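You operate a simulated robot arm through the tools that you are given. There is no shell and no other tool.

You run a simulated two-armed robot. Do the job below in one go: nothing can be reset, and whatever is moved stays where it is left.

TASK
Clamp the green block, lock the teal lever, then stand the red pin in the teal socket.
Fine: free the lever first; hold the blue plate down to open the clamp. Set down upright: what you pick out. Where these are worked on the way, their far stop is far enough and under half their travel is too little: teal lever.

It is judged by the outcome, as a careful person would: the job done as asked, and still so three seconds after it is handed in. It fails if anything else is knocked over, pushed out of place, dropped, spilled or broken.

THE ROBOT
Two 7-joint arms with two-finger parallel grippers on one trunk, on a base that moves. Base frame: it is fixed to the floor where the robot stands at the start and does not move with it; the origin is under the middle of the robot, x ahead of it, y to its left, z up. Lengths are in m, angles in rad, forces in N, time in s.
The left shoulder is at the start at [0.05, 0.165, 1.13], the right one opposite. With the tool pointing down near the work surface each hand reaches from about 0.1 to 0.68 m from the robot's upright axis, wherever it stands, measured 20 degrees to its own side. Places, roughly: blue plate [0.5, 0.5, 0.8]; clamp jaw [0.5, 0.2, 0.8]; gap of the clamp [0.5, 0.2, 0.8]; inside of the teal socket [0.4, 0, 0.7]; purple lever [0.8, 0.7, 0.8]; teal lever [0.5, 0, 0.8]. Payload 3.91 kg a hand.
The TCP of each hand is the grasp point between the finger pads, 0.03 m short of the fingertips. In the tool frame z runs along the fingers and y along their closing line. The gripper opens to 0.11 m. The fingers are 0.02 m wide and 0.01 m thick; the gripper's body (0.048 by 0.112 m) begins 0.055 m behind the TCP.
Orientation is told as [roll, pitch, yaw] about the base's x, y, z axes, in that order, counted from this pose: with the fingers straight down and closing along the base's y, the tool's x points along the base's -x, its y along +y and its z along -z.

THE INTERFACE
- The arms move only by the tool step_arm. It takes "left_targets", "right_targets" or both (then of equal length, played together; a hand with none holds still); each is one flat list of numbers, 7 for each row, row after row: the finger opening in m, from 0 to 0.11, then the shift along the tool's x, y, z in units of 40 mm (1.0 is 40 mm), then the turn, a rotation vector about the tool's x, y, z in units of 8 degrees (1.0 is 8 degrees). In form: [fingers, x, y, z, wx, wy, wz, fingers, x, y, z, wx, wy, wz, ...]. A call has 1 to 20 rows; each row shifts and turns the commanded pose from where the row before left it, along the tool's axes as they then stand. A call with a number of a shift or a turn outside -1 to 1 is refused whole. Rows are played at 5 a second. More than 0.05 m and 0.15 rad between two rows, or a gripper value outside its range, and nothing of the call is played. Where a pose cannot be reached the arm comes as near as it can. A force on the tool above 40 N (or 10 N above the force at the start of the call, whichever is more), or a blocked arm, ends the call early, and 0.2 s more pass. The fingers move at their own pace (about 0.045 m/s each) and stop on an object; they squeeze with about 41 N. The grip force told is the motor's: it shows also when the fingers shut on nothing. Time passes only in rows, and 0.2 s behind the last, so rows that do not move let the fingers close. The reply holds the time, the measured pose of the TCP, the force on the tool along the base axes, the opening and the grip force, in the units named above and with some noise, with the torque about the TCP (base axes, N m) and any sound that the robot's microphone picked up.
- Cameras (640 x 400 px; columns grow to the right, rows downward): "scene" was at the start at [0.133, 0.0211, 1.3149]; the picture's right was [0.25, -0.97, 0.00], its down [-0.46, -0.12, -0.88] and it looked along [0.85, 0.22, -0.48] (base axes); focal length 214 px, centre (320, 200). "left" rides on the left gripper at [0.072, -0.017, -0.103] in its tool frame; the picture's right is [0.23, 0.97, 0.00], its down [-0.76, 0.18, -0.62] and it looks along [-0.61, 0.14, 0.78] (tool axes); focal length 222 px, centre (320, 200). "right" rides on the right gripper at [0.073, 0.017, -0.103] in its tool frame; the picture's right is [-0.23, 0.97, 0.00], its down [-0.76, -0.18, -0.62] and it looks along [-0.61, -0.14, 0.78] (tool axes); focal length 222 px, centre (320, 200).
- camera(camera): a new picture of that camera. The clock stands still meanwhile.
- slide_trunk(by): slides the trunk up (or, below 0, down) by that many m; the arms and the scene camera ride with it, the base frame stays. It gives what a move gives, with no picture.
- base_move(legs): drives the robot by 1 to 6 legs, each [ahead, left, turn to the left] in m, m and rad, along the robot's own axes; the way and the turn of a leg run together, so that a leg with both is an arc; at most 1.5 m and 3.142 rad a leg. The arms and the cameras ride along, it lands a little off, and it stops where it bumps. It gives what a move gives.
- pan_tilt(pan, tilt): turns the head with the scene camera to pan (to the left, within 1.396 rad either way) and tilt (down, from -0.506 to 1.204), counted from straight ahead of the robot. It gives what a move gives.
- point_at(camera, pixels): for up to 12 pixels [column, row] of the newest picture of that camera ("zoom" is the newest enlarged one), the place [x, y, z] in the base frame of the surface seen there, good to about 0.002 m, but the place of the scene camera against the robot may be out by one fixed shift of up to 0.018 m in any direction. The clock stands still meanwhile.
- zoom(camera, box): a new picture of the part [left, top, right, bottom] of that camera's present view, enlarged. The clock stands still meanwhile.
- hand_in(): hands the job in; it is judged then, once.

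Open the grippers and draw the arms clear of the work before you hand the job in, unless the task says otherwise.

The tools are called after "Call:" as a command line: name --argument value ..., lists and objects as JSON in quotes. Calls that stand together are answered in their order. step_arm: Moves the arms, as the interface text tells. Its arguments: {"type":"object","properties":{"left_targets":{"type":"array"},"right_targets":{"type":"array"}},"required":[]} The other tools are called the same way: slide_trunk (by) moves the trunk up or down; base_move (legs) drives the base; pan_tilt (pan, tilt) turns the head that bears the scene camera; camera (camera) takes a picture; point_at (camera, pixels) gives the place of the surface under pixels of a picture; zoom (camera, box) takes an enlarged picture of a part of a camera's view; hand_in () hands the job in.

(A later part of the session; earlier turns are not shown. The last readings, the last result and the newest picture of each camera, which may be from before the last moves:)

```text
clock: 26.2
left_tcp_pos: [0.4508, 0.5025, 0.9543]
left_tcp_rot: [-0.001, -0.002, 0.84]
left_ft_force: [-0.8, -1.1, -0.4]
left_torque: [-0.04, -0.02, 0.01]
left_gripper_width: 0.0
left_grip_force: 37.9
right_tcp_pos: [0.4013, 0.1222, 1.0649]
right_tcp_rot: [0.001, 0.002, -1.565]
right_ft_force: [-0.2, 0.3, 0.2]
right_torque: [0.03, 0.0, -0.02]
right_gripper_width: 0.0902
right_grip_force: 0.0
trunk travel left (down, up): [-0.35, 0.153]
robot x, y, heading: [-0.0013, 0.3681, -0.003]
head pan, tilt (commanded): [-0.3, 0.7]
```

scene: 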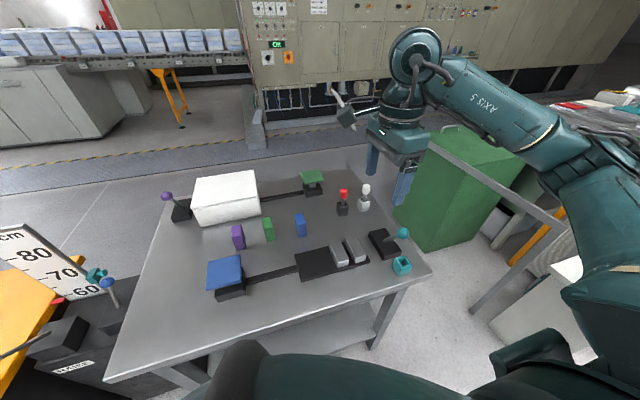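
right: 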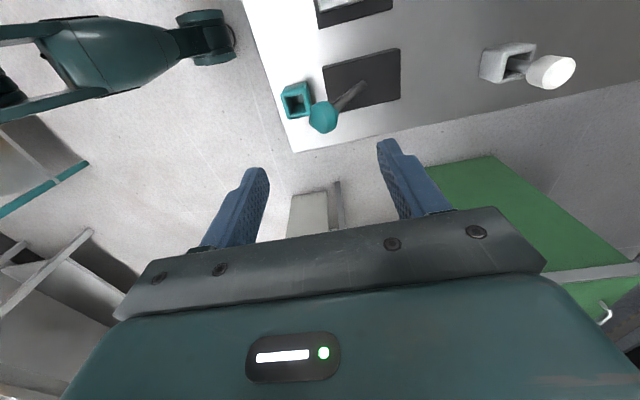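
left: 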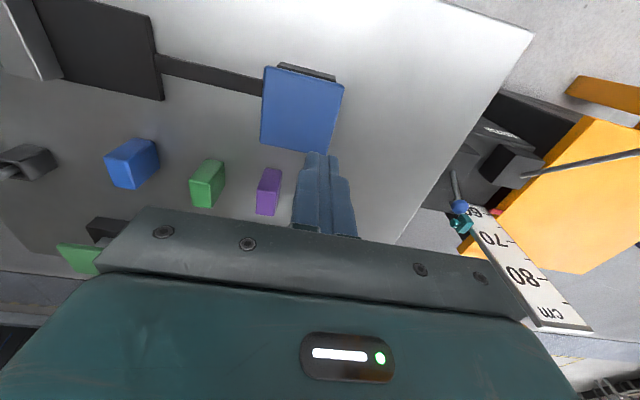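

Now I move the left hand over the plate's centre and lower it until the tips are about 15 mm above the plate.

Call:
step_arm --left_targets '[0, 0.3, -0.43, 0.4, 0, 0, 0, 0, 0, 0, 0.6, 0, 0, 0, 0, 0, 0, 0.6, 0, 0, 0, 0, 0, 0, 0.6, 0, 0, 0]'

Call:
camera --camera "left"

Call:
camera --camera "scene"

```text
clock: 27.2
left_tcp_pos: [0.4299, 0.5235, 0.8865]
left_tcp_rot: [-0.002, -0.003, 0.837]
left_ft_force: [-0.6, 0.2, 0.0]
left_torque: [0.01, 0.02, -0.02]
left_gripper_width: 0.0001
left_grip_force: 38.0
left hand out of reach, approached as far as the arm can: row 1, 2, 3, 4
right_tcp_pos: [0.4019, 0.1216, 1.0657]
right_tcp_rot: [0.0, 0.002, -1.567]
right_ft_force: [-0.1, 0.1, 0.3]
right_torque: [0.03, -0.01, 0.01]
right_gripper_width: 0.0899
right_grip_force: 0.0
trunk travel left (down, up): [-0.35, 0.153]
robot x, y, heading: [0.0018, 0.3727, -0.005]
head pan, tilt (commanded): [-0.3, 0.7]
```

```text
taken
```

left: 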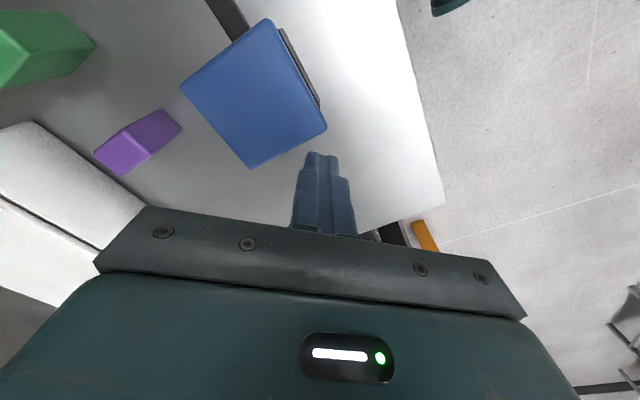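

```text
taken
```

scene: 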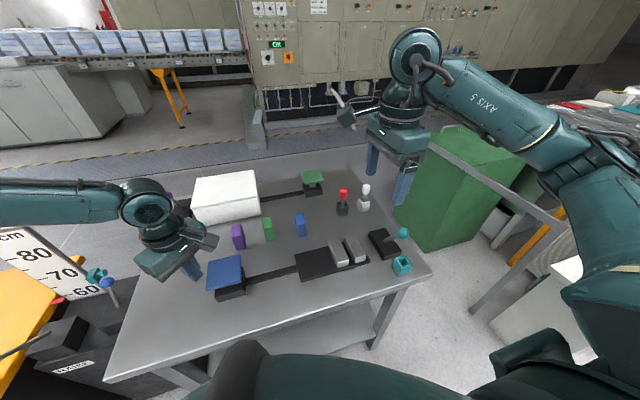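

The left hand cannot come in that far from here (the plate lies too near the robot's middle line). So: take the block with the right hand from here, then drive back right so the plate is at the left hand's side. First I lift the left hand up and away to the left.

Call:
step_arm --left_targets '[0, 0, 0, -0.9, 0, 0, 0, 0, -0.5, 0.45, -0.9, 0, 0, 0, 0, -0.5, 0.45, -0.9, 0, 0, 0, 0, -0.5, 0.45, -0.9, 0, 0, 0, 0, -0.5, 0.45, -0.6, 0, 0, 0]'

Call:
step_arm --right_targets '[0.09, 0.656, 0.572, 0.3, 0, 0, 0, 0.09, 0.656, 0.572, 0.3, 0, 0, 0, 0.09, 0.656, 0.572, 0.3, 0, 0, 0, 0.09, 0.656, 0.572, 0.3, 0, 0, 0, 0.09, 0.656, 0.572, 0.3, 0, 0, 0, 0.09, 0.656, 0.572, 0.3, 0, 0, 0, 0.09, 0.656, 0.572, 0.3, 0, 0, 0, 0.09, 0.656, 0.572, 0.3, 0, 0, 0, 0.09, 0.656, 0.572, 0.3, 0, 0, 0]'

Call:
camera --camera "right"

Call:
camera --camera "scene"

```text
clock: 28.4
left_tcp_pos: [0.4306, 0.6317, 1.0551]
left_tcp_rot: [-0.001, 0.0, 0.836]
left_ft_force: [0.5, -0.4, -0.1]
left_torque: [-0.02, 0.03, 0.01]
left_gripper_width: 0.0001
left_grip_force: 37.6
right_tcp_pos: [0.3999, 0.122, 1.0651]
right_tcp_rot: [-0.001, 0.002, -1.567]
right_ft_force: [-0.1, -0.7, -0.5]
right_torque: [0.02, -0.01, 0.01]
right_gripper_width: 0.09
right_grip_force: 0.1
trunk travel left (down, up): [-0.35, 0.153]
robot x, y, heading: [0.0034, 0.3652, -0.007]
head pan, tilt (commanded): [-0.3, 0.7]
```

```text
clock: 30.4
left_tcp_pos: [0.4313, 0.6325, 1.0553]
left_tcp_rot: [-0.003, -0.001, 0.835]
left_ft_force: [-0.4, 0.0, 0.0]
left_torque: [-0.03, -0.01, 0.01]
left_gripper_width: 0.0002
left_grip_force: 37.4
right_tcp_pos: [0.6074, 0.3583, 0.9568]
right_tcp_rot: [0.002, 0.001, -1.563]
right_ft_force: [-0.2, 0.2, 0.3]
right_torque: [-0.01, 0.02, 0.01]
right_gripper_width: 0.0904
right_grip_force: 0.1
trunk travel left (down, up): [-0.35, 0.153]
robot x, y, heading: [0.0016, 0.3686, -0.004]
head pan, tilt (commanded): [-0.3, 0.7]
```

```text
taken
```

right: 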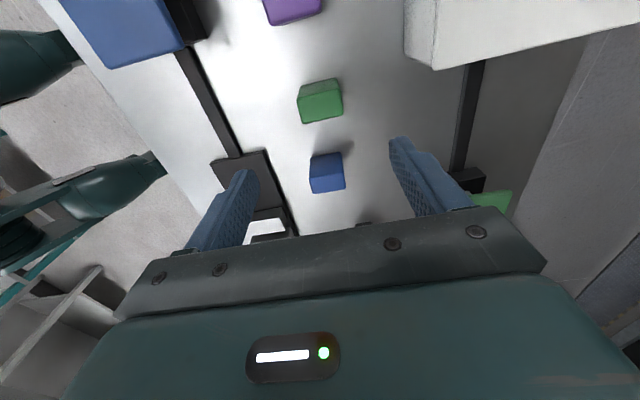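

```text
taken
```

scene: 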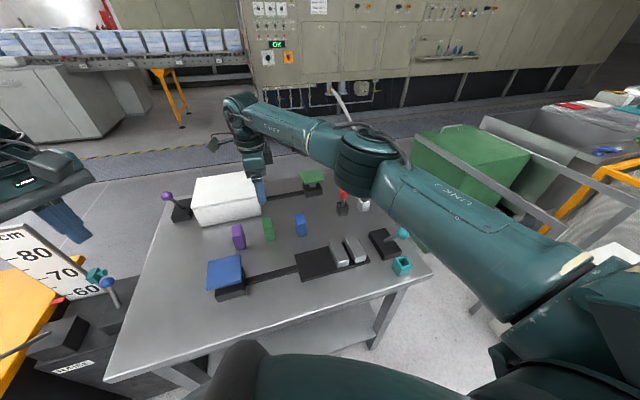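

The right hand hangs over the block; in its picture the green block is at (320,100). I zoom and measure its top corners for a fine fit.

Call:
zoom --camera "right" --box '[270, 60, 370, 140]'

```text
5.00 times, centred on (320, 100) of right
```

zoom: 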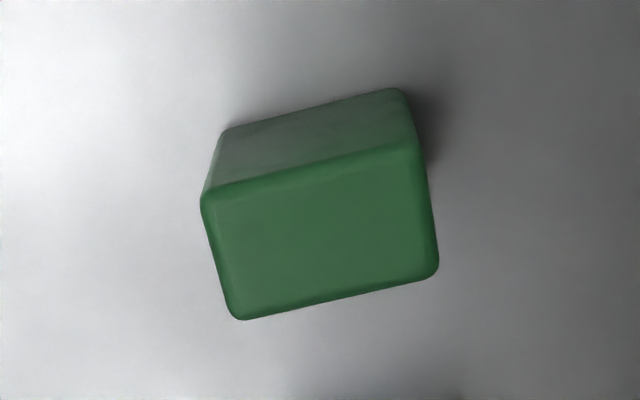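

The top face corners in this zoom are near (215,205), (412,155), (430,268), (242,312). I measure them.

Call:
point_at --camera "zoom" --pixels '[[214, 203], [412, 153], [430, 268], [241, 312], [322, 235], [300, 160], [228, 135], [395, 97], [205, 260], [425, 210]]'

```text
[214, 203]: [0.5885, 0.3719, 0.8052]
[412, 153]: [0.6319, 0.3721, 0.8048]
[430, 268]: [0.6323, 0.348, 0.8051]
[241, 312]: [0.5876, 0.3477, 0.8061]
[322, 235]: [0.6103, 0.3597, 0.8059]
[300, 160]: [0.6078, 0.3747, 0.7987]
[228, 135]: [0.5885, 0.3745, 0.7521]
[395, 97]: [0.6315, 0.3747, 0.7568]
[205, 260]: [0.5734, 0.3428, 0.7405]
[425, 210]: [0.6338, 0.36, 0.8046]
```

Block centre (0.610, 0.360), top 0.8055, well aligned. I lower to TCP z≈0.811 (tips 25 mm below its top) with the fingers open.

Call:
step_arm --right_targets '[0.09, 0.05, 0.07, 0.9, 0, 0, 0, 0.09, 0, 0, 0.9, 0, 0, 0, 0.09, 0, 0, 0.9, 0, 0, 0, 0.09, 0, 0, 0.92, 0, 0, 0]'

Call:
camera --camera "right"

```text
clock: 31.4
left_tcp_pos: [0.431, 0.6303, 1.0564]
left_tcp_rot: [0.0, -0.002, 0.837]
left_ft_force: [0.8, -0.5, -0.3]
left_torque: [0.03, 0.05, 0.0]
left_gripper_width: 0.0
left_grip_force: 37.5
right_tcp_pos: [0.6054, 0.3564, 0.8114]
right_tcp_rot: [0.0, 0.001, -1.567]
right_ft_force: [0.3, -0.3, -0.1]
right_torque: [-0.03, 0.0, 0.0]
right_gripper_width: 0.0901
right_grip_force: 0.0
right hand out of reach, approached as far as the arm can: row 4
trunk travel left (down, up): [-0.35, 0.153]
robot x, y, heading: [-0.002, 0.3659, 0.003]
head pan, tilt (commanded): [-0.3, 0.7]
```

```text
taken
```

right: 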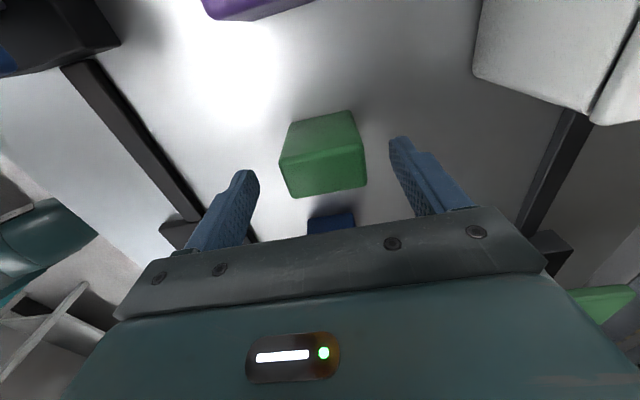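

This is just at the arm's rim (5 mm short in x, 4 mm in y). I lift clear again and shift the base 0.06 m to the left so the grasp is centred.

Call:
step_arm --right_targets '[0.09, 0, 0, -0.9, 0, 0, 0, 0.09, 0, 0, -0.9, 0, 0, 0, 0.09, -0.6, 0, -0.9, 0, 0, 0, 0.09, -0.6, 0, -0.5, 0, 0, 0]'

Call:
base_move --legs '[[0.0, 0.06, 0.0]]'

```text
clock: 32.4
left_tcp_pos: [0.4306, 0.6316, 1.0565]
left_tcp_rot: [0.0, -0.001, 0.836]
left_ft_force: [0.5, -0.3, 0.1]
left_torque: [0.05, -0.01, 0.0]
left_gripper_width: 0.0002
left_grip_force: 37.3
right_tcp_pos: [0.6031, 0.3094, 0.9403]
right_tcp_rot: [-0.001, 0.001, -1.565]
right_ft_force: [-0.4, -0.3, 0.2]
right_torque: [-0.02, 0.01, -0.02]
right_gripper_width: 0.0901
right_grip_force: 0.2
trunk travel left (down, up): [-0.35, 0.153]
robot x, y, heading: [-0.0011, 0.3655, -0.002]
head pan, tilt (commanded): [-0.3, 0.7]
```

```text
clock: 33.6
left_tcp_pos: [0.4295, 0.6919, 1.0562]
left_tcp_rot: [-0.002, 0.0, 0.835]
left_ft_force: [0.9, 1.4, -0.7]
left_torque: [-0.04, -0.02, 0.02]
left_gripper_width: 0.0002
left_grip_force: 38.1
right_tcp_pos: [0.6036, 0.3711, 0.9405]
right_tcp_rot: [0.001, 0.001, -1.567]
right_ft_force: [-0.3, -0.1, 0.0]
right_torque: [-0.01, 0.03, 0.0]
right_gripper_width: 0.0899
right_grip_force: 0.1
trunk travel left (down, up): [-0.35, 0.153]
robot x, y, heading: [0.0008, 0.427, -0.002]
head pan, tilt (commanded): [-0.3, 0.7]
```

Base at y≈0.427 now. I lower the right hand to (0.610, 0.360, 0.811) around the block.

Call:
step_arm --right_targets '[0.09, -0.275, 0.16, 0.3, 0, 0, 0, 0.09, 0, 0, 0.7, 0, 0, 0, 0.09, 0, 0, 0.8, 0, 0, 0, 0.09, 0, 0, 0.8, 0, 0, 0, 0.09, 0, 0, 0.63, 0, 0, 0]'

Call:
camera --camera "right"

```text
clock: 34.8
left_tcp_pos: [0.4316, 0.6916, 1.056]
left_tcp_rot: [-0.002, -0.002, 0.837]
left_ft_force: [1.0, -0.3, -0.3]
left_torque: [-0.03, -0.03, 0.02]
left_gripper_width: 0.0
left_grip_force: 38.0
right_tcp_pos: [0.6112, 0.3605, 0.8096]
right_tcp_rot: [-0.001, -0.001, -1.564]
right_ft_force: [0.5, 0.0, -0.9]
right_torque: [-0.02, -0.02, -0.03]
right_gripper_width: 0.09
right_grip_force: 0.1
trunk travel left (down, up): [-0.35, 0.153]
robot x, y, heading: [-0.0015, 0.4289, -0.008]
head pan, tilt (commanded): [-0.3, 0.7]
```

```text
taken
```

right: 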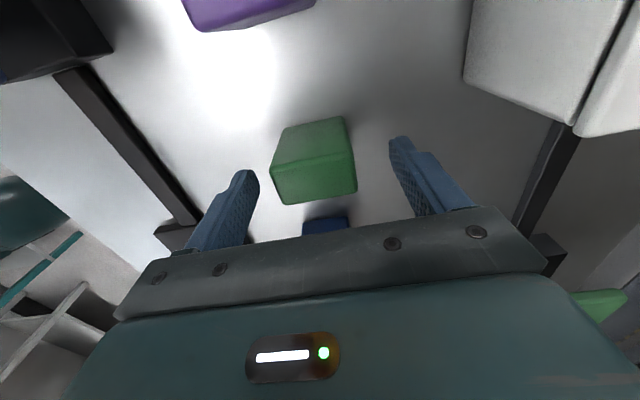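

The block is centred between the fingers. I close on it and wait for the grip force.

Call:
step_arm --right_targets '[0.03, 0, 0, 0, 0, 0, 0, 0.03, 0, 0, 0, 0, 0, 0, 0.03, 0, 0, 0, 0, 0, 0, 0.03, 0, 0, 0, 0, 0, 0, 0.03, 0, 0, 0, 0, 0, 0]'

Call:
camera --camera "right"

```text
clock: 36.0
left_tcp_pos: [0.4295, 0.691, 1.056]
left_tcp_rot: [-0.001, -0.001, 0.837]
left_ft_force: [-0.4, 0.8, 0.3]
left_torque: [0.02, -0.02, -0.03]
left_gripper_width: 0.0
left_grip_force: 37.8
right_tcp_pos: [0.6107, 0.3591, 0.811]
right_tcp_rot: [0.001, 0.003, -1.567]
right_ft_force: [0.3, -0.4, -0.2]
right_torque: [-0.03, -0.03, 0.0]
right_gripper_width: 0.0489
right_grip_force: 41.5
trunk travel left (down, up): [-0.35, 0.153]
robot x, y, heading: [0.0003, 0.4312, -0.0]
head pan, tilt (commanded): [-0.3, 0.7]
```

```text
taken
```

right: 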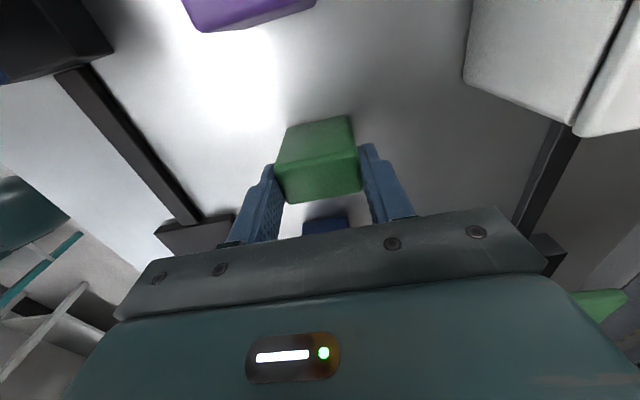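

Gripped: width 0.049, 41.5 N. I lift it straight up, then draw it back over the clear middle of the table at about (0.46, 0.36, 0.97).

Call:
step_arm --right_targets '[0.03, 0, 0, -0.5, 0, 0, 0, 0.03, 0, 0, -0.8, 0, 0, 0, 0.03, 0, 0, -0.9, 0, 0, 0, 0.03, 0, 0, -0.9, 0, 0, 0, 0.03, 0, -0.75, -0.2, 0, 0, 0, 0.03, 0, -0.75, -0.2, 0, 0, 0, 0.03, 0, -0.75, -0.2, 0, 0, 0, 0.03, 0, -0.75, -0.2, 0, 0, 0, 0.03, 0, -0.75, -0.2, 0, 0, 0]'

Call:
camera --camera "right"

```text
clock: 38.0
left_tcp_pos: [0.4316, 0.6926, 1.0557]
left_tcp_rot: [-0.001, -0.003, 0.836]
left_ft_force: [-0.3, 0.0, 1.1]
left_torque: [0.0, 0.0, 0.04]
left_gripper_width: 0.0001
left_grip_force: 37.3
right_tcp_pos: [0.4599, 0.3582, 0.9754]
right_tcp_rot: [0.001, -0.001, -1.567]
right_ft_force: [0.2, -0.2, -1.3]
right_torque: [0.0, -0.02, -0.01]
right_gripper_width: 0.049
right_grip_force: 41.1
trunk travel left (down, up): [-0.35, 0.153]
robot x, y, heading: [0.0018, 0.4257, -0.001]
head pan, tilt (commanded): [-0.3, 0.7]
```

```text
taken
```

right: 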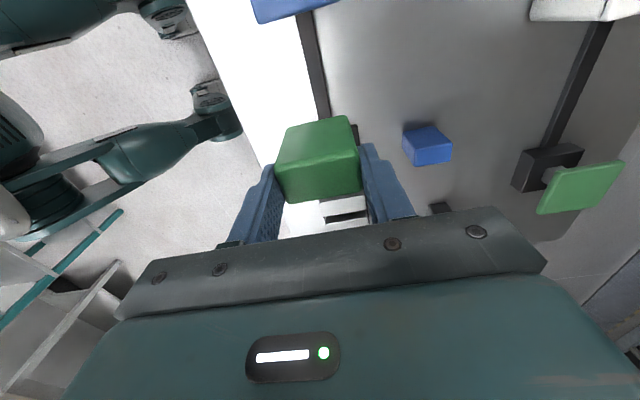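

The block hangs straight in the grip. I drive 0.19 m back to the right, so the plate comes to the left hand's side.

Call:
base_move --legs '[[0.0, -0.19, 0.0]]'

Call:
camera --camera "scene"

Call:
camera --camera "right"

```text
clock: 40.4
left_tcp_pos: [0.4305, 0.4983, 1.056]
left_tcp_rot: [-0.002, -0.002, 0.837]
left_ft_force: [-0.5, -0.8, -0.5]
left_torque: [0.01, -0.01, -0.03]
left_gripper_width: 0.0
left_grip_force: 37.9
right_tcp_pos: [0.4607, 0.1648, 0.975]
right_tcp_rot: [0.001, 0.0, -1.565]
right_ft_force: [-0.5, 0.5, -1.0]
right_torque: [0.02, 0.01, -0.04]
right_gripper_width: 0.0491
right_grip_force: 41.0
trunk travel left (down, up): [-0.35, 0.153]
robot x, y, heading: [0.0031, 0.234, -0.003]
head pan, tilt (commanded): [-0.3, 0.7]
```

```text
taken
```

scene: 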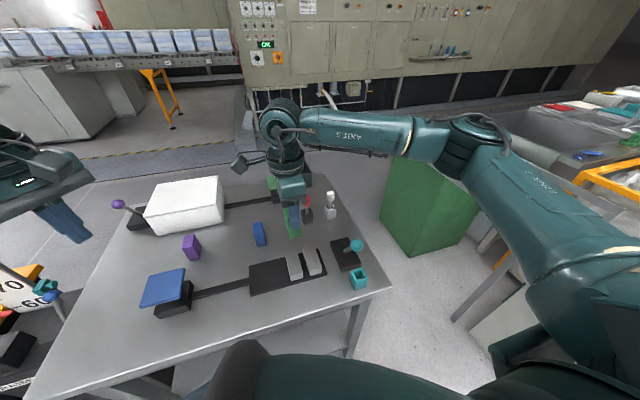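

```text
taken
```

right: 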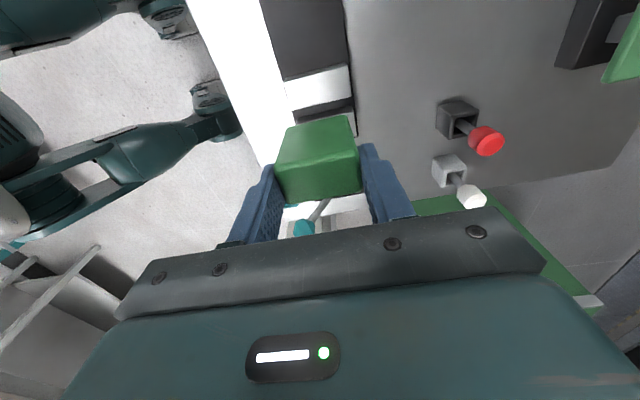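

The left hand now is at (0.43, 0.50, 1.06), beside the plate's axis. I move it over the plate centre (0.455, 0.482) and down to tips about 17 mm above it.

Call:
step_arm --left_targets '[0, -0.02, -0.12, 0.775, 0, 0, 0, 0, -0.02, -0.12, 0.775, 0, 0, 0, 0, -0.02, -0.12, 0.775, 0, 0, 0, 0, -0.02, -0.12, 0.775, 0, 0, 0, 0, -0.02, -0.12, 0.775, 0, 0, 0, 0, -0.02, -0.12, 0.775, 0, 0, 0]'

Call:
camera --camera "left"

```text
clock: 41.8
left_tcp_pos: [0.4554, 0.4826, 0.8695]
left_tcp_rot: [-0.002, -0.001, 0.837]
left_ft_force: [-0.8, 0.1, -0.3]
left_torque: [0.0, 0.0, -0.04]
left_gripper_width: 0.0002
left_grip_force: 37.6
right_tcp_pos: [0.4608, 0.1655, 0.9742]
right_tcp_rot: [0.0, 0.001, -1.566]
right_ft_force: [0.4, 1.0, 0.3]
right_torque: [0.01, -0.01, 0.03]
right_gripper_width: 0.0493
right_grip_force: 40.2
trunk travel left (down, up): [-0.35, 0.153]
robot x, y, heading: [-0.0015, 0.2322, 0.001]
head pan, tilt (commanded): [-0.3, 0.7]
```

```text
taken
```

left: 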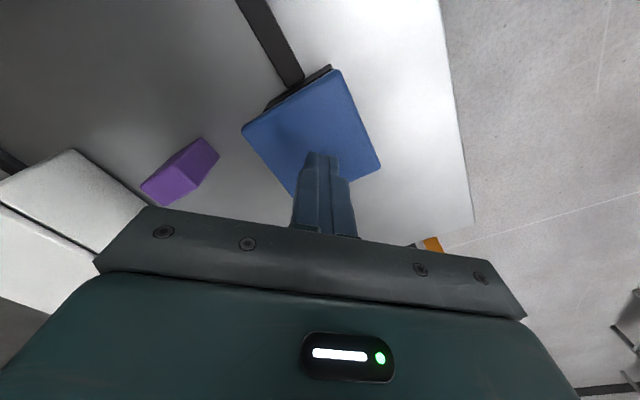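

The closed tips hang over the plate's middle. I press down in small rows and watch the force and the jaws.

Call:
step_arm --left_targets '[0, 0, 0, 0.2, 0, 0, 0, 0, 0, 0, 0.2, 0, 0, 0, 0, 0, 0, 0.2, 0, 0, 0, 0, 0, 0, 0.15, 0, 0, 0]'

Call:
zoom --camera "scene" --box '[130, 210, 390, 340]'

```text
clock: 42.8
left_tcp_pos: [0.4565, 0.4828, 0.8425]
left_tcp_rot: [-0.002, -0.002, 0.836]
left_ft_force: [-0.5, 0.6, 4.0]
left_torque: [-0.06, 0.02, 0.01]
left_gripper_width: 0.0001
left_grip_force: 38.1
right_tcp_pos: [0.4612, 0.1659, 0.9747]
right_tcp_rot: [0.001, 0.001, -1.566]
right_ft_force: [-0.7, -0.5, -1.3]
right_torque: [0.0, 0.01, 0.0]
right_gripper_width: 0.0491
right_grip_force: 40.7
trunk travel left (down, up): [-0.35, 0.153]
robot x, y, heading: [0.0005, 0.2339, -0.003]
head pan, tilt (commanded): [-0.3, 0.7]
```

```text
2.46 times, centred on (260, 275) of scene
```

zoom: 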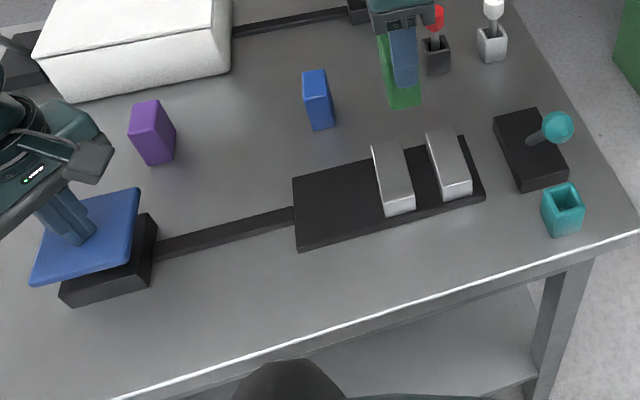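

At 4 N and 9 mm pressed, the left jaw has already moved left at zoom (393,180): the lever is free. I press further down in small rows.

Call:
step_arm --left_targets '[0, 0, 0, 0.15, 0, 0, 0, 0, 0, 0, 0.15, 0, 0, 0, 0, 0, 0, 0.15, 0, 0, 0]'

Call:
zoom --camera "scene" --box '[130, 210, 390, 340]'

```text
clock: 43.5
left_tcp_pos: [0.4555, 0.4824, 0.8232]
left_tcp_rot: [-0.003, -0.004, 0.835]
left_ft_force: [0.3, -3.4, 6.3]
left_torque: [-0.13, 0.0, 0.0]
left_gripper_width: 0.0001
left_grip_force: 37.2
right_tcp_pos: [0.4597, 0.1657, 0.9757]
right_tcp_rot: [-0.001, 0.001, -1.567]
right_ft_force: [0.2, 0.0, -1.1]
right_torque: [0.0, -0.03, 0.02]
right_gripper_width: 0.0492
right_grip_force: 41.2
trunk travel left (down, up): [-0.35, 0.153]
robot x, y, heading: [0.004, 0.2355, -0.001]
head pan, tilt (commanded): [-0.3, 0.7]
```

```text
2.46 times, centred on (260, 275) of scene
```

zoom: 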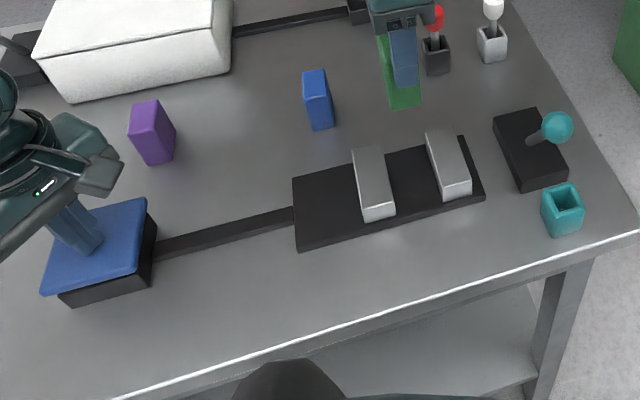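

The clamp is now well open. I measure the jaw edges in this zoom: left jaw right edge near (388,185), right jaw left edge near (437,168), plate between (410,180).

Call:
point_at --camera "zoom" --pixels '[[386, 185], [380, 160], [437, 168], [430, 145], [410, 180], [352, 160], [372, 218], [450, 165], [447, 195]]'

Call:
camera --camera "right"

```text
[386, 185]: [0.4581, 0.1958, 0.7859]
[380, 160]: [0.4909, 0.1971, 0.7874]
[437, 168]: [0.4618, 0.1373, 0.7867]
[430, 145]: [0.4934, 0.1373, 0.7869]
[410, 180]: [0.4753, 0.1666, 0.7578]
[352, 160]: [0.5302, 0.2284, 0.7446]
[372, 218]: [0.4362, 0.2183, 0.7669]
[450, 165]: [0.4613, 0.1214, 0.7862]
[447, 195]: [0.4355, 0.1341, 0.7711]
```

```text
taken
```

right: 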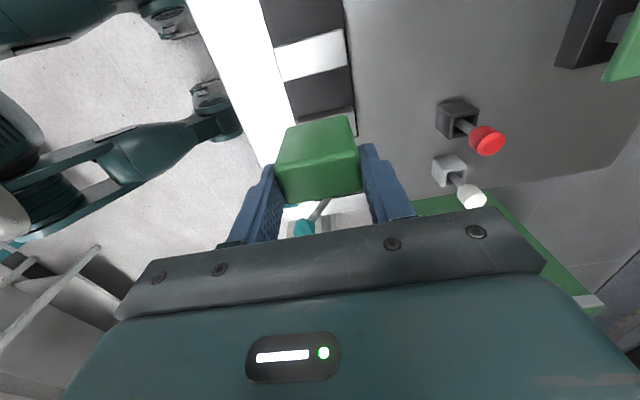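

The open gap spans y 0.138–0.195. I bring the block down to hover just above the jaws at y≈0.156, x≈0.461 (block bottom near z 0.805) and check the fit.

Call:
step_arm --right_targets '[0.03, -0.08, 0, 0.8, 0, 0, 0, 0.03, -0.08, 0, 0.8, 0, 0, 0, 0.03, -0.08, 0, 0.8, 0, 0, 0]'

Call:
camera --camera "right"

Call:
zoom --camera "scene" --box '[240, 210, 390, 310]'

```text
clock: 44.4
left_tcp_pos: [0.4546, 0.4836, 0.823]
left_tcp_rot: [-0.002, -0.001, 0.835]
left_ft_force: [0.2, -2.9, 5.6]
left_torque: [-0.13, 0.03, 0.01]
left_gripper_width: 0.0
left_grip_force: 37.6
right_tcp_pos: [0.4602, 0.1553, 0.8786]
right_tcp_rot: [0.0, 0.002, -1.565]
right_ft_force: [0.5, -0.4, -0.5]
right_torque: [0.02, 0.0, 0.0]
right_gripper_width: 0.0489
right_grip_force: 40.8
trunk travel left (down, up): [-0.35, 0.153]
robot x, y, heading: [0.0006, 0.2301, 0.002]
head pan, tilt (commanded): [-0.3, 0.7]
```

```text
taken
```

right: 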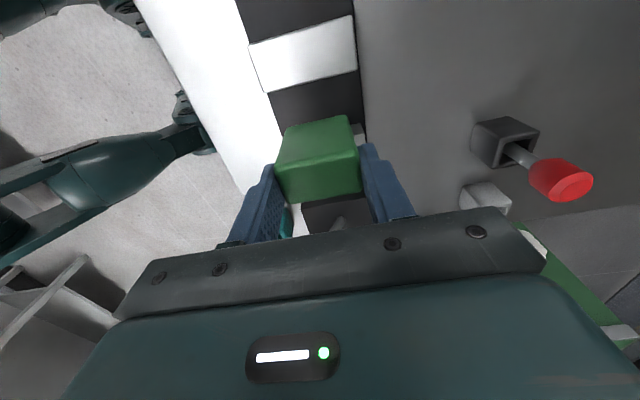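

```text
4.00 times, centred on (315, 260) of scene
```

zoom: 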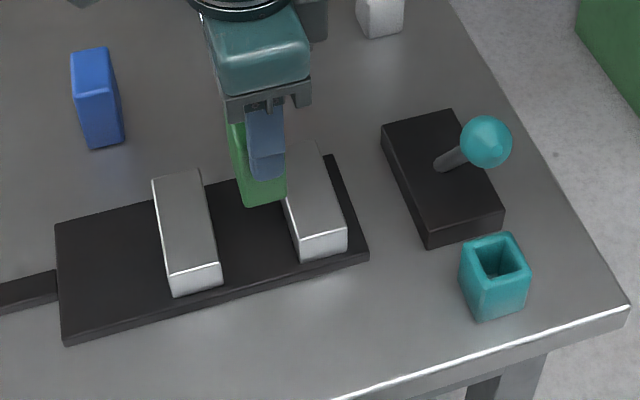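

I measure the hanging block's lower near corners, (245,200) and (284,193) in the zoom, against the right jaw's inner edge near (290,215).

Call:
point_at --camera "zoom" --pixels '[[247, 199], [283, 194], [264, 190], [212, 230], [294, 225], [300, 190], [205, 200], [238, 170]]'

```text
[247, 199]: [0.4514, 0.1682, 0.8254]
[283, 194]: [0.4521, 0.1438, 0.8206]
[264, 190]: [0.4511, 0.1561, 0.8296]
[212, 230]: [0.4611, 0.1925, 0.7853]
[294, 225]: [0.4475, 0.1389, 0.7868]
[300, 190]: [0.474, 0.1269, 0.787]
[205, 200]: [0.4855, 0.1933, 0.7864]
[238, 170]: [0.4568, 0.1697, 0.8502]
```

Block spans y 0.143–0.170 against the jaw edge at 0.138: clear on both sides. I lower it to just above the clamp floor, then ease it down to contact.

Call:
step_arm --right_targets '[0.03, 0, 0, 0.45, 0, 0, 0, 0.03, 0, 0, 0.45, 0, 0, 0, 0.03, 0, 0, 0.3, 0, 0, 0, 0.03, 0, 0, 0.1, 0, 0, 0]'

Call:
zoom --camera "scene" --box '[240, 210, 390, 310]'

Call:
camera --camera "right"

```text
clock: 45.4
left_tcp_pos: [0.4555, 0.4832, 0.8224]
left_tcp_rot: [-0.003, -0.003, 0.836]
left_ft_force: [0.4, -1.6, 6.3]
left_torque: [-0.1, -0.01, 0.01]
left_gripper_width: 0.0002
left_grip_force: 37.5
right_tcp_pos: [0.4611, 0.1559, 0.8264]
right_tcp_rot: [0.002, 0.001, -1.565]
right_ft_force: [0.4, 0.3, -0.7]
right_torque: [0.03, 0.01, 0.03]
right_gripper_width: 0.0493
right_grip_force: 41.4
trunk travel left (down, up): [-0.35, 0.153]
robot x, y, heading: [0.0008, 0.2375, -0.001]
head pan, tilt (commanded): [-0.3, 0.7]
```

```text
4.00 times, centred on (315, 260) of scene
```

zoom: 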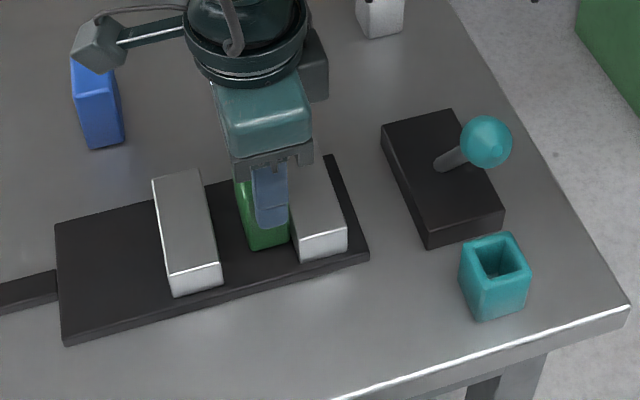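

```text
taken
```

right: 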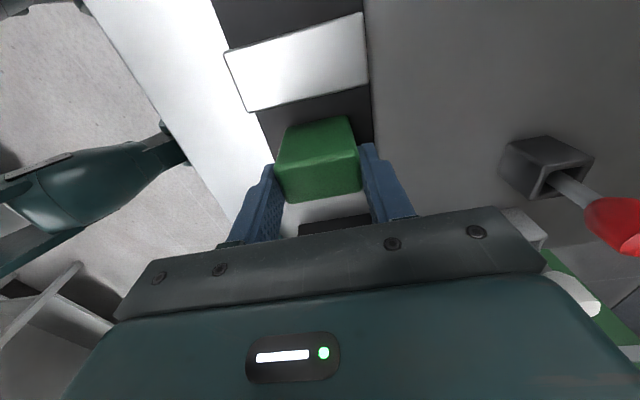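

The block is inside the gap, not yet touching (force −0.7 N). I ease down 2 mm at a time to touch the clamp floor.

Call:
step_arm --right_targets '[0.03, 0, 0, 0.05, 0, 0, 0, 0.03, 0, 0, 0.05, 0, 0, 0]'

```text
clock: 46.0
left_tcp_pos: [0.454, 0.4822, 0.8225]
left_tcp_rot: [-0.002, -0.002, 0.836]
left_ft_force: [1.0, -2.3, 7.0]
left_torque: [-0.06, 0.05, 0.03]
left_gripper_width: 0.0001
left_grip_force: 38.1
right_tcp_pos: [0.4597, 0.1565, 0.8232]
right_tcp_rot: [0.0, 0.0, -1.565]
right_ft_force: [-0.4, 0.9, -0.4]
right_torque: [0.0, 0.04, 0.01]
right_gripper_width: 0.0492
right_grip_force: 40.5
trunk travel left (down, up): [-0.35, 0.153]
robot x, y, heading: [-0.002, 0.2327, -0.001]
head pan, tilt (commanded): [-0.3, 0.7]
```

Still no contact force at z 0.823; I go on in 1 mm steps.

Call:
step_arm --right_targets '[0.03, 0, 0, 0.03, 0, 0, 0, 0.03, 0, 0, 0.03, 0, 0, 0]'

```text
clock: 46.5
left_tcp_pos: [0.4541, 0.4832, 0.8229]
left_tcp_rot: [-0.001, -0.003, 0.836]
left_ft_force: [1.5, -1.1, 4.8]
left_torque: [-0.09, 0.01, 0.03]
left_gripper_width: 0.0
left_grip_force: 37.5
right_tcp_pos: [0.4605, 0.1561, 0.822]
right_tcp_rot: [0.002, 0.003, -1.565]
right_ft_force: [0.0, -0.7, 6.3]
right_torque: [-0.12, 0.19, 0.05]
right_gripper_width: 0.0489
right_grip_force: 41.4
trunk travel left (down, up): [-0.35, 0.153]
robot x, y, heading: [-0.0006, 0.2325, 0.003]
head pan, tilt (commanded): [-0.3, 0.7]
```

Contact at 6.3 N: the block stands on the clamp floor. I open the fingers to 0.06 (staying as guards fore and aft).

Call:
step_arm --right_targets '[0.055, 0, 0, 0, 0, 0, 0, 0.062, 0, 0, 0, 0, 0, 0, 0.062, 0, 0, 0, 0, 0, 0]'

Call:
camera --camera "right"

Call:
zoom --camera "scene" --box '[240, 210, 390, 310]'

```text
clock: 47.4
left_tcp_pos: [0.4547, 0.4819, 0.8225]
left_tcp_rot: [-0.001, -0.001, 0.836]
left_ft_force: [0.5, -0.4, 5.7]
left_torque: [-0.08, 0.04, 0.02]
left_gripper_width: 0.0002
left_grip_force: 37.6
right_tcp_pos: [0.46, 0.1558, 0.8205]
right_tcp_rot: [0.001, 0.002, -1.566]
right_ft_force: [0.5, 0.1, 0.1]
right_torque: [-0.02, -0.05, 0.01]
right_gripper_width: 0.062
right_grip_force: 0.0
trunk travel left (down, up): [-0.35, 0.153]
robot x, y, heading: [-0.0007, 0.2337, -0.006]
head pan, tilt (commanded): [-0.3, 0.7]
```

```text
taken
```

right: 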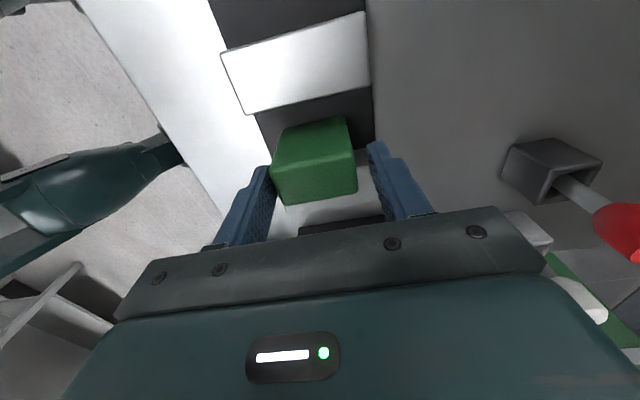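

```text
4.00 times, centred on (315, 260) of scene
```

zoom: 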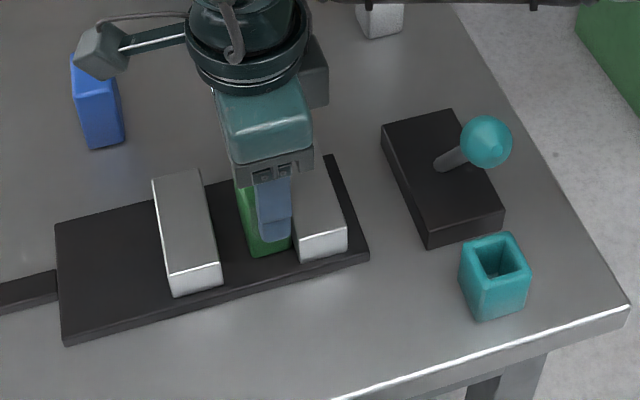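

The block stands free between the jaws. Now I raise the left hand slowly so the clamp closes on it.

Call:
step_arm --left_targets '[0, 0, 0, -0.08, 0, 0, 0, 0, 0, 0, -0.08, 0, 0, 0, 0, 0, 0, -0.08, 0, 0, 0, 0, 0, 0, -0.08, 0, 0, 0, 0, 0, 0, -0.08, 0, 0, 0, 0, 0, 0, -0.08, 0, 0, 0, 0, 0, 0, -0.08, 0, 0, 0, 0, 0, 0, -0.08, 0, 0, 0, 0, 0, 0, -0.1, 0, 0, 0, 0, 0, 0, -0.1, 0, 0, 0]'

Call:
camera --camera "right"

Call:
zoom --camera "scene" --box '[130, 210, 390, 340]'

```text
clock: 49.5
left_tcp_pos: [0.4565, 0.484, 0.8546]
left_tcp_rot: [-0.001, -0.001, 0.836]
left_ft_force: [-1.5, 0.2, 0.1]
left_torque: [0.05, -0.03, 0.02]
left_gripper_width: 0.0001
left_grip_force: 37.5
right_tcp_pos: [0.4611, 0.1564, 0.8209]
right_tcp_rot: [0.001, 0.0, -1.566]
right_ft_force: [0.0, 0.3, -0.2]
right_torque: [0.05, -0.01, 0.0]
right_gripper_width: 0.0622
right_grip_force: 0.1
trunk travel left (down, up): [-0.35, 0.153]
robot x, y, heading: [0.0022, 0.2353, 0.002]
head pan, tilt (commanded): [-0.3, 0.7]
```

```text
taken
```

right: 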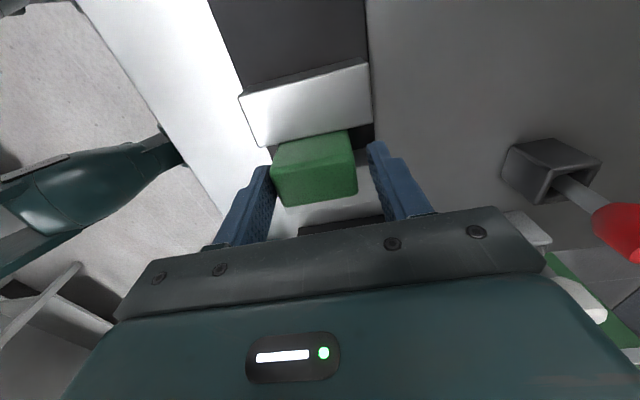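

```text
2.46 times, centred on (260, 275) of scene
```

zoom: 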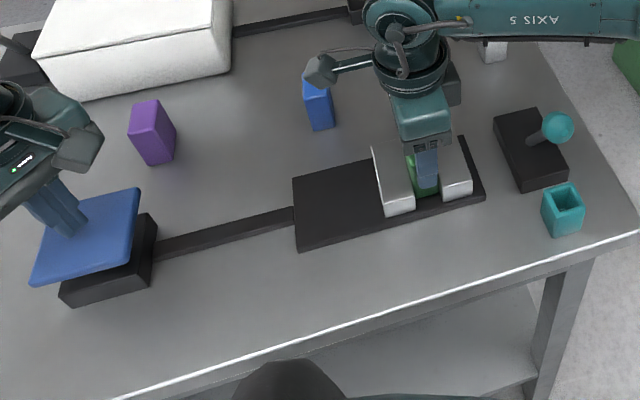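

The jaw has come up to the block. I take the left hand up and clear of the plate, then look closely at the clamp.

Call:
step_arm --left_targets '[0, 0, 0, -0.5, 0, 0, 0, 0, 0, 0, -0.9, 0, 0, 0, 0, 0, 0, -0.9, 0, 0, 0, 0, -0.4, 0.4, -0.9, 0, 0, 0, 0, -0.4, 0.4, -0.9, 0, 0, 0]'

Call:
zoom --camera "scene" --box '[240, 210, 390, 310]'

Call:
zoom --camera "right" --box '[220, 40, 420, 240]'

```text
clock: 50.8
left_tcp_pos: [0.452, 0.5274, 1.0187]
left_tcp_rot: [0.0, -0.002, 0.837]
left_ft_force: [-0.2, 0.6, 0.4]
left_torque: [0.0, 0.01, -0.04]
left_gripper_width: 0.0001
left_grip_force: 37.8
right_tcp_pos: [0.4595, 0.1559, 0.8211]
right_tcp_rot: [0.001, 0.001, -1.565]
right_ft_force: [0.1, -0.2, 0.5]
right_torque: [-0.02, 0.0, 0.01]
right_gripper_width: 0.0621
right_grip_force: 0.2
trunk travel left (down, up): [-0.35, 0.153]
robot x, y, heading: [-0.0022, 0.2329, -0.005]
head pan, tilt (commanded): [-0.3, 0.7]
```

```text
4.00 times, centred on (315, 260) of scene
```

zoom: 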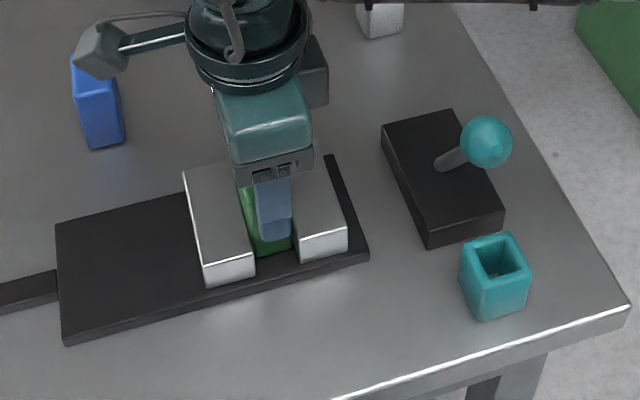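

```text
2.00 times, centred on (320, 140) of right
```

zoom: 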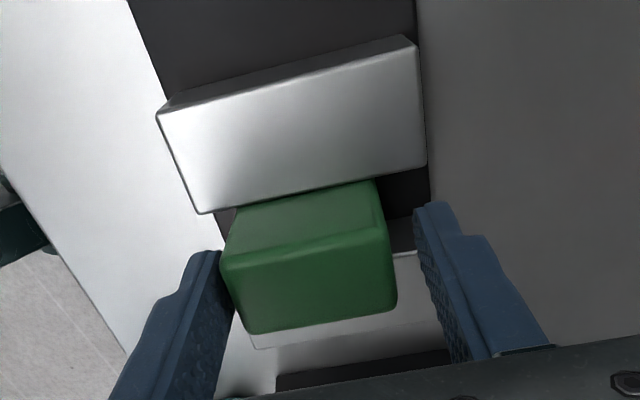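

I measure whether the block is really squeezed: left jaw inner edge near (240,215)/(250,255), right jaw inner edge near (294,230) in the scene zoom.

Call:
zoom --camera "scene" --box '[275, 240, 345, 290]'

```text
8.00 times, centred on (310, 265) of scene
```

zoom: 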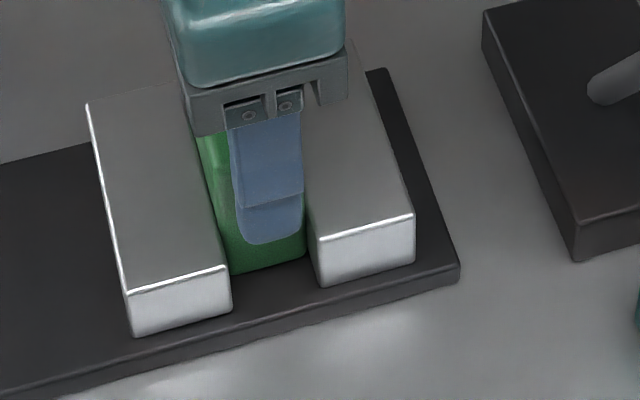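

The block fills the gap between both jaws. I confirm with points on the inner edges.

Call:
point_at --camera "zoom" --pixels '[[219, 255], [312, 225], [235, 268], [302, 250], [100, 120], [400, 200], [225, 300], [320, 265]]'

```text
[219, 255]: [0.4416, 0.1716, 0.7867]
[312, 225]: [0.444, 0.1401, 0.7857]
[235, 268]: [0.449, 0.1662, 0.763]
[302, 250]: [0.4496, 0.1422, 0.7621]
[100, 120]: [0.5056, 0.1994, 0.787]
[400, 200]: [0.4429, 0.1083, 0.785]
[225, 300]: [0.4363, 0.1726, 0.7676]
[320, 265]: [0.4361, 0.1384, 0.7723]
```

Gap ≈0.030 and filled by the block: clamped. I open wider and lift the right hand straight up off the block, then check it stays.

Call:
step_arm --right_targets '[0.08, 0, 0, 0, 0, 0, 0, 0.085, 0, 0, -0.3, 0, 0, 0, 0.085, 0, 0, -0.7, 0, 0, 0, 0.085, 0, 0, -0.9, 0, 0, 0, 0.085, 0, 0, -0.9, 0, 0, 0, 0.085, 0, 0, -0.9, 0, 0, 0]'

Call:
camera --camera "right"

Call:
zoom --camera "scene" --box '[240, 210, 390, 310]'

```text
clock: 52.1
left_tcp_pos: [0.4533, 0.526, 1.0191]
left_tcp_rot: [-0.002, -0.001, 0.835]
left_ft_force: [0.4, 0.1, 0.1]
left_torque: [-0.01, -0.01, 0.02]
left_gripper_width: 0.0002
left_grip_force: 37.3
right_tcp_pos: [0.4591, 0.155, 0.9684]
right_tcp_rot: [-0.001, 0.0, -1.565]
right_ft_force: [0.1, -0.2, 0.7]
right_torque: [-0.01, 0.02, 0.02]
right_gripper_width: 0.085
right_grip_force: 0.0
trunk travel left (down, up): [-0.35, 0.153]
robot x, y, heading: [-0.002, 0.2325, 0.001]
head pan, tilt (commanded): [-0.3, 0.7]
```

```text
taken
```

right: 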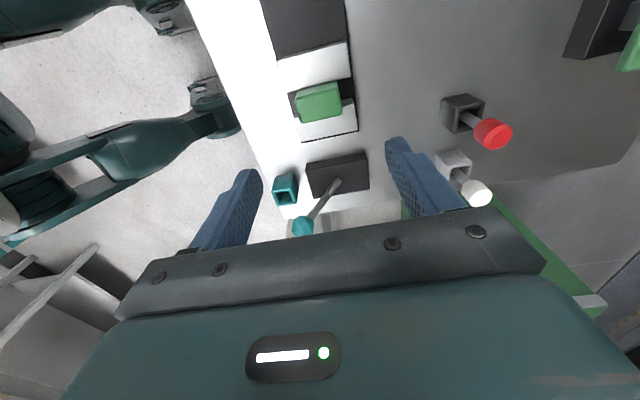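

```text
4.00 times, centred on (315, 260) of scene
```

zoom: 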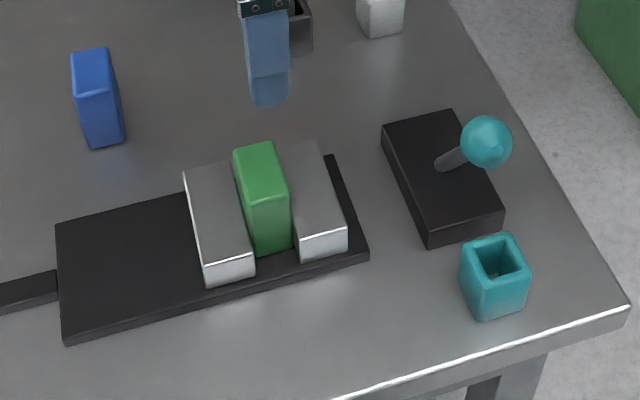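

The block stands clamped. Now the lever: I move over the ball at (0.407, 0.022), still high, before straddling it.

Call:
step_arm --right_targets '[0.08, -0.83, -0.325, 0, 0, 0, 0, 0.08, -0.83, -0.325, 0, 0, 0, 0, 0.07, -0.83, -0.325, 0, 0, 0, 0, 0.07, -0.83, -0.325, 0, 0, 0, 0, 0.07, 0, 0, 0.3, 0, 0, 0]'

Call:
camera --camera "right"

```text
clock: 53.4
left_tcp_pos: [0.4533, 0.5266, 1.0182]
left_tcp_rot: [-0.002, -0.002, 0.836]
left_ft_force: [0.1, 0.0, 0.2]
left_torque: [-0.02, 0.02, -0.02]
left_gripper_width: 0.0
left_grip_force: 37.7
right_tcp_pos: [0.4077, 0.0228, 0.9545]
right_tcp_rot: [0.0, 0.0, -1.565]
right_ft_force: [0.4, -1.1, -0.7]
right_torque: [0.06, -0.01, 0.01]
right_gripper_width: 0.0699
right_grip_force: 0.1
trunk travel left (down, up): [-0.35, 0.153]
robot x, y, heading: [0.0018, 0.2327, 0.0]
head pan, tilt (commanded): [-0.3, 0.7]
```

```text
taken
```

right: 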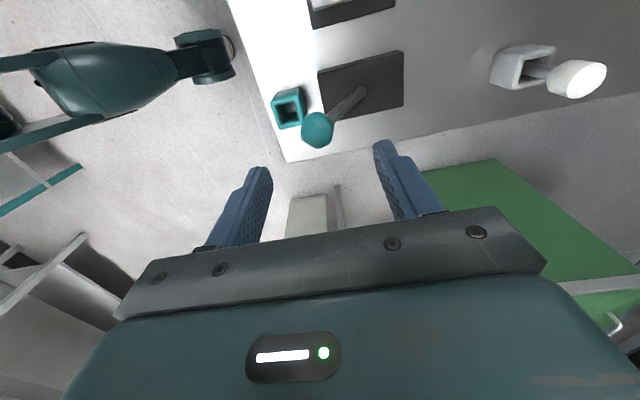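

The ball is at (317,130), between the fingers as before. I lower to TCP z≈0.866.

Call:
step_arm --right_targets '[0.065, 0, 0, 0.7, 0, 0, 0, 0.065, 0, 0, 0.8, 0, 0, 0, 0.06, 0, 0, 0.7, 0, 0, 0]'

Call:
camera --camera "right"

```text
clock: 54.1
left_tcp_pos: [0.4533, 0.5265, 1.0196]
left_tcp_rot: [-0.001, -0.002, 0.836]
left_ft_force: [-0.9, 0.4, -0.5]
left_torque: [0.0, 0.02, -0.01]
left_gripper_width: 0.0
left_grip_force: 37.6
right_tcp_pos: [0.4089, 0.0213, 0.8673]
right_tcp_rot: [0.0, 0.0, -1.566]
right_ft_force: [-0.5, -0.7, -0.3]
right_torque: [0.01, -0.03, -0.07]
right_gripper_width: 0.0601
right_grip_force: 0.0
trunk travel left (down, up): [-0.35, 0.153]
robot x, y, heading: [-0.0005, 0.2337, -0.01]
head pan, tilt (commanded): [-0.3, 0.7]
```

```text
taken
```

right: 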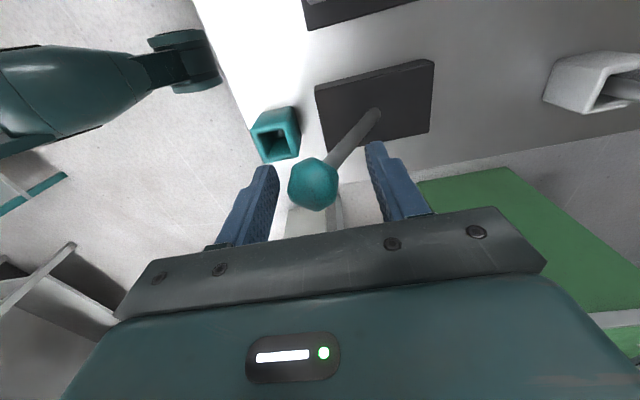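

The ball sits between the fingers. I push it away from the robot (+x), first most of the way.

Call:
step_arm --right_targets '[0.06, 0, 0.3, 0, 0, 0, 0, 0.06, 0, 0.3, 0, 0, 0, 0, 0.06, 0, 0.3, 0, 0, 0, 0, 0.06, 0, 0.3, 0, 0, 0, 0, 0.06, 0, 0.3, 0, 0, 0, 0, 0.06, 0, 0.3, 0, 0, 0, 0, 0.06, 0, 0.3, 0, 0, 0, 0, 0.06, 0, 0.3, 0, 0, 0, 0]'

Call:
camera --camera "right"

```text
clock: 56.0
left_tcp_pos: [0.4536, 0.5271, 1.0186]
left_tcp_rot: [-0.002, -0.003, 0.834]
left_ft_force: [-1.1, -0.9, 0.4]
left_torque: [0.0, -0.01, 0.0]
left_gripper_width: 0.0
left_grip_force: 37.9
right_tcp_pos: [0.5059, 0.0242, 0.8684]
right_tcp_rot: [0.0, 0.0, -1.566]
right_ft_force: [-0.1, -0.1, 0.5]
right_torque: [-0.03, -0.01, 0.01]
right_gripper_width: 0.06
right_grip_force: 0.1
trunk travel left (down, up): [-0.35, 0.153]
robot x, y, heading: [-0.0016, 0.2345, -0.005]
head pan, tilt (commanded): [-0.3, 0.7]
```

```text
taken
```

right: 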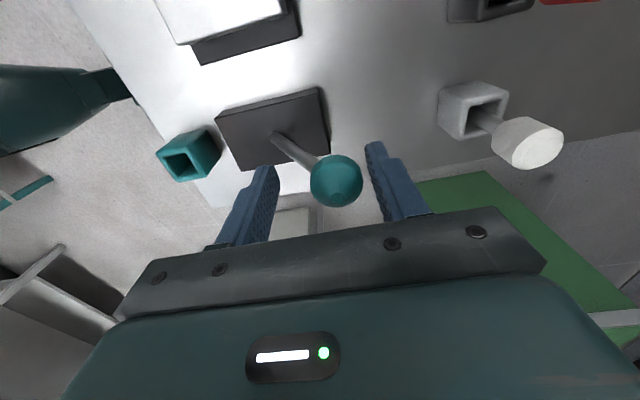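

The lever has tipped over past its middle and lies near x≈0.513 already, ahead of the pushing finger. I push on a little until the finger meets it at the stop.

Call:
step_arm --right_targets '[0.06, 0, 0.2, 0, 0, 0, 0, 0.06, 0, 0.2, 0, 0, 0, 0, 0.06, 0, 0.15, 0, 0, 0, 0, 0.06, 0, 0.1, 0, 0, 0, 0]'

Call:
camera --camera "right"

```text
clock: 57.0
left_tcp_pos: [0.4523, 0.526, 1.0198]
left_tcp_rot: [-0.001, -0.002, 0.836]
left_ft_force: [0.2, 0.3, 0.5]
left_torque: [0.0, -0.01, 0.02]
left_gripper_width: 0.0
left_grip_force: 37.4
right_tcp_pos: [0.5297, 0.0243, 0.8674]
right_tcp_rot: [-0.004, 0.001, -1.566]
right_ft_force: [-13.5, -0.9, 1.8]
right_torque: [-0.04, 0.43, -0.01]
right_gripper_width: 0.0665
right_grip_force: 6.5
trunk travel left (down, up): [-0.35, 0.153]
robot x, y, heading: [0.0008, 0.2346, -0.005]
head pan, tilt (commanded): [-0.3, 0.7]
```

```text
taken
```

right: 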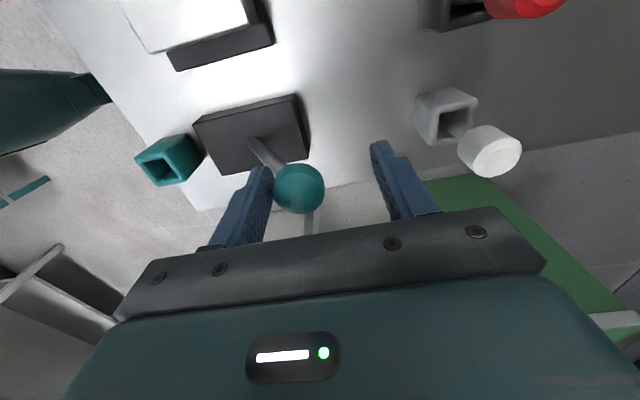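

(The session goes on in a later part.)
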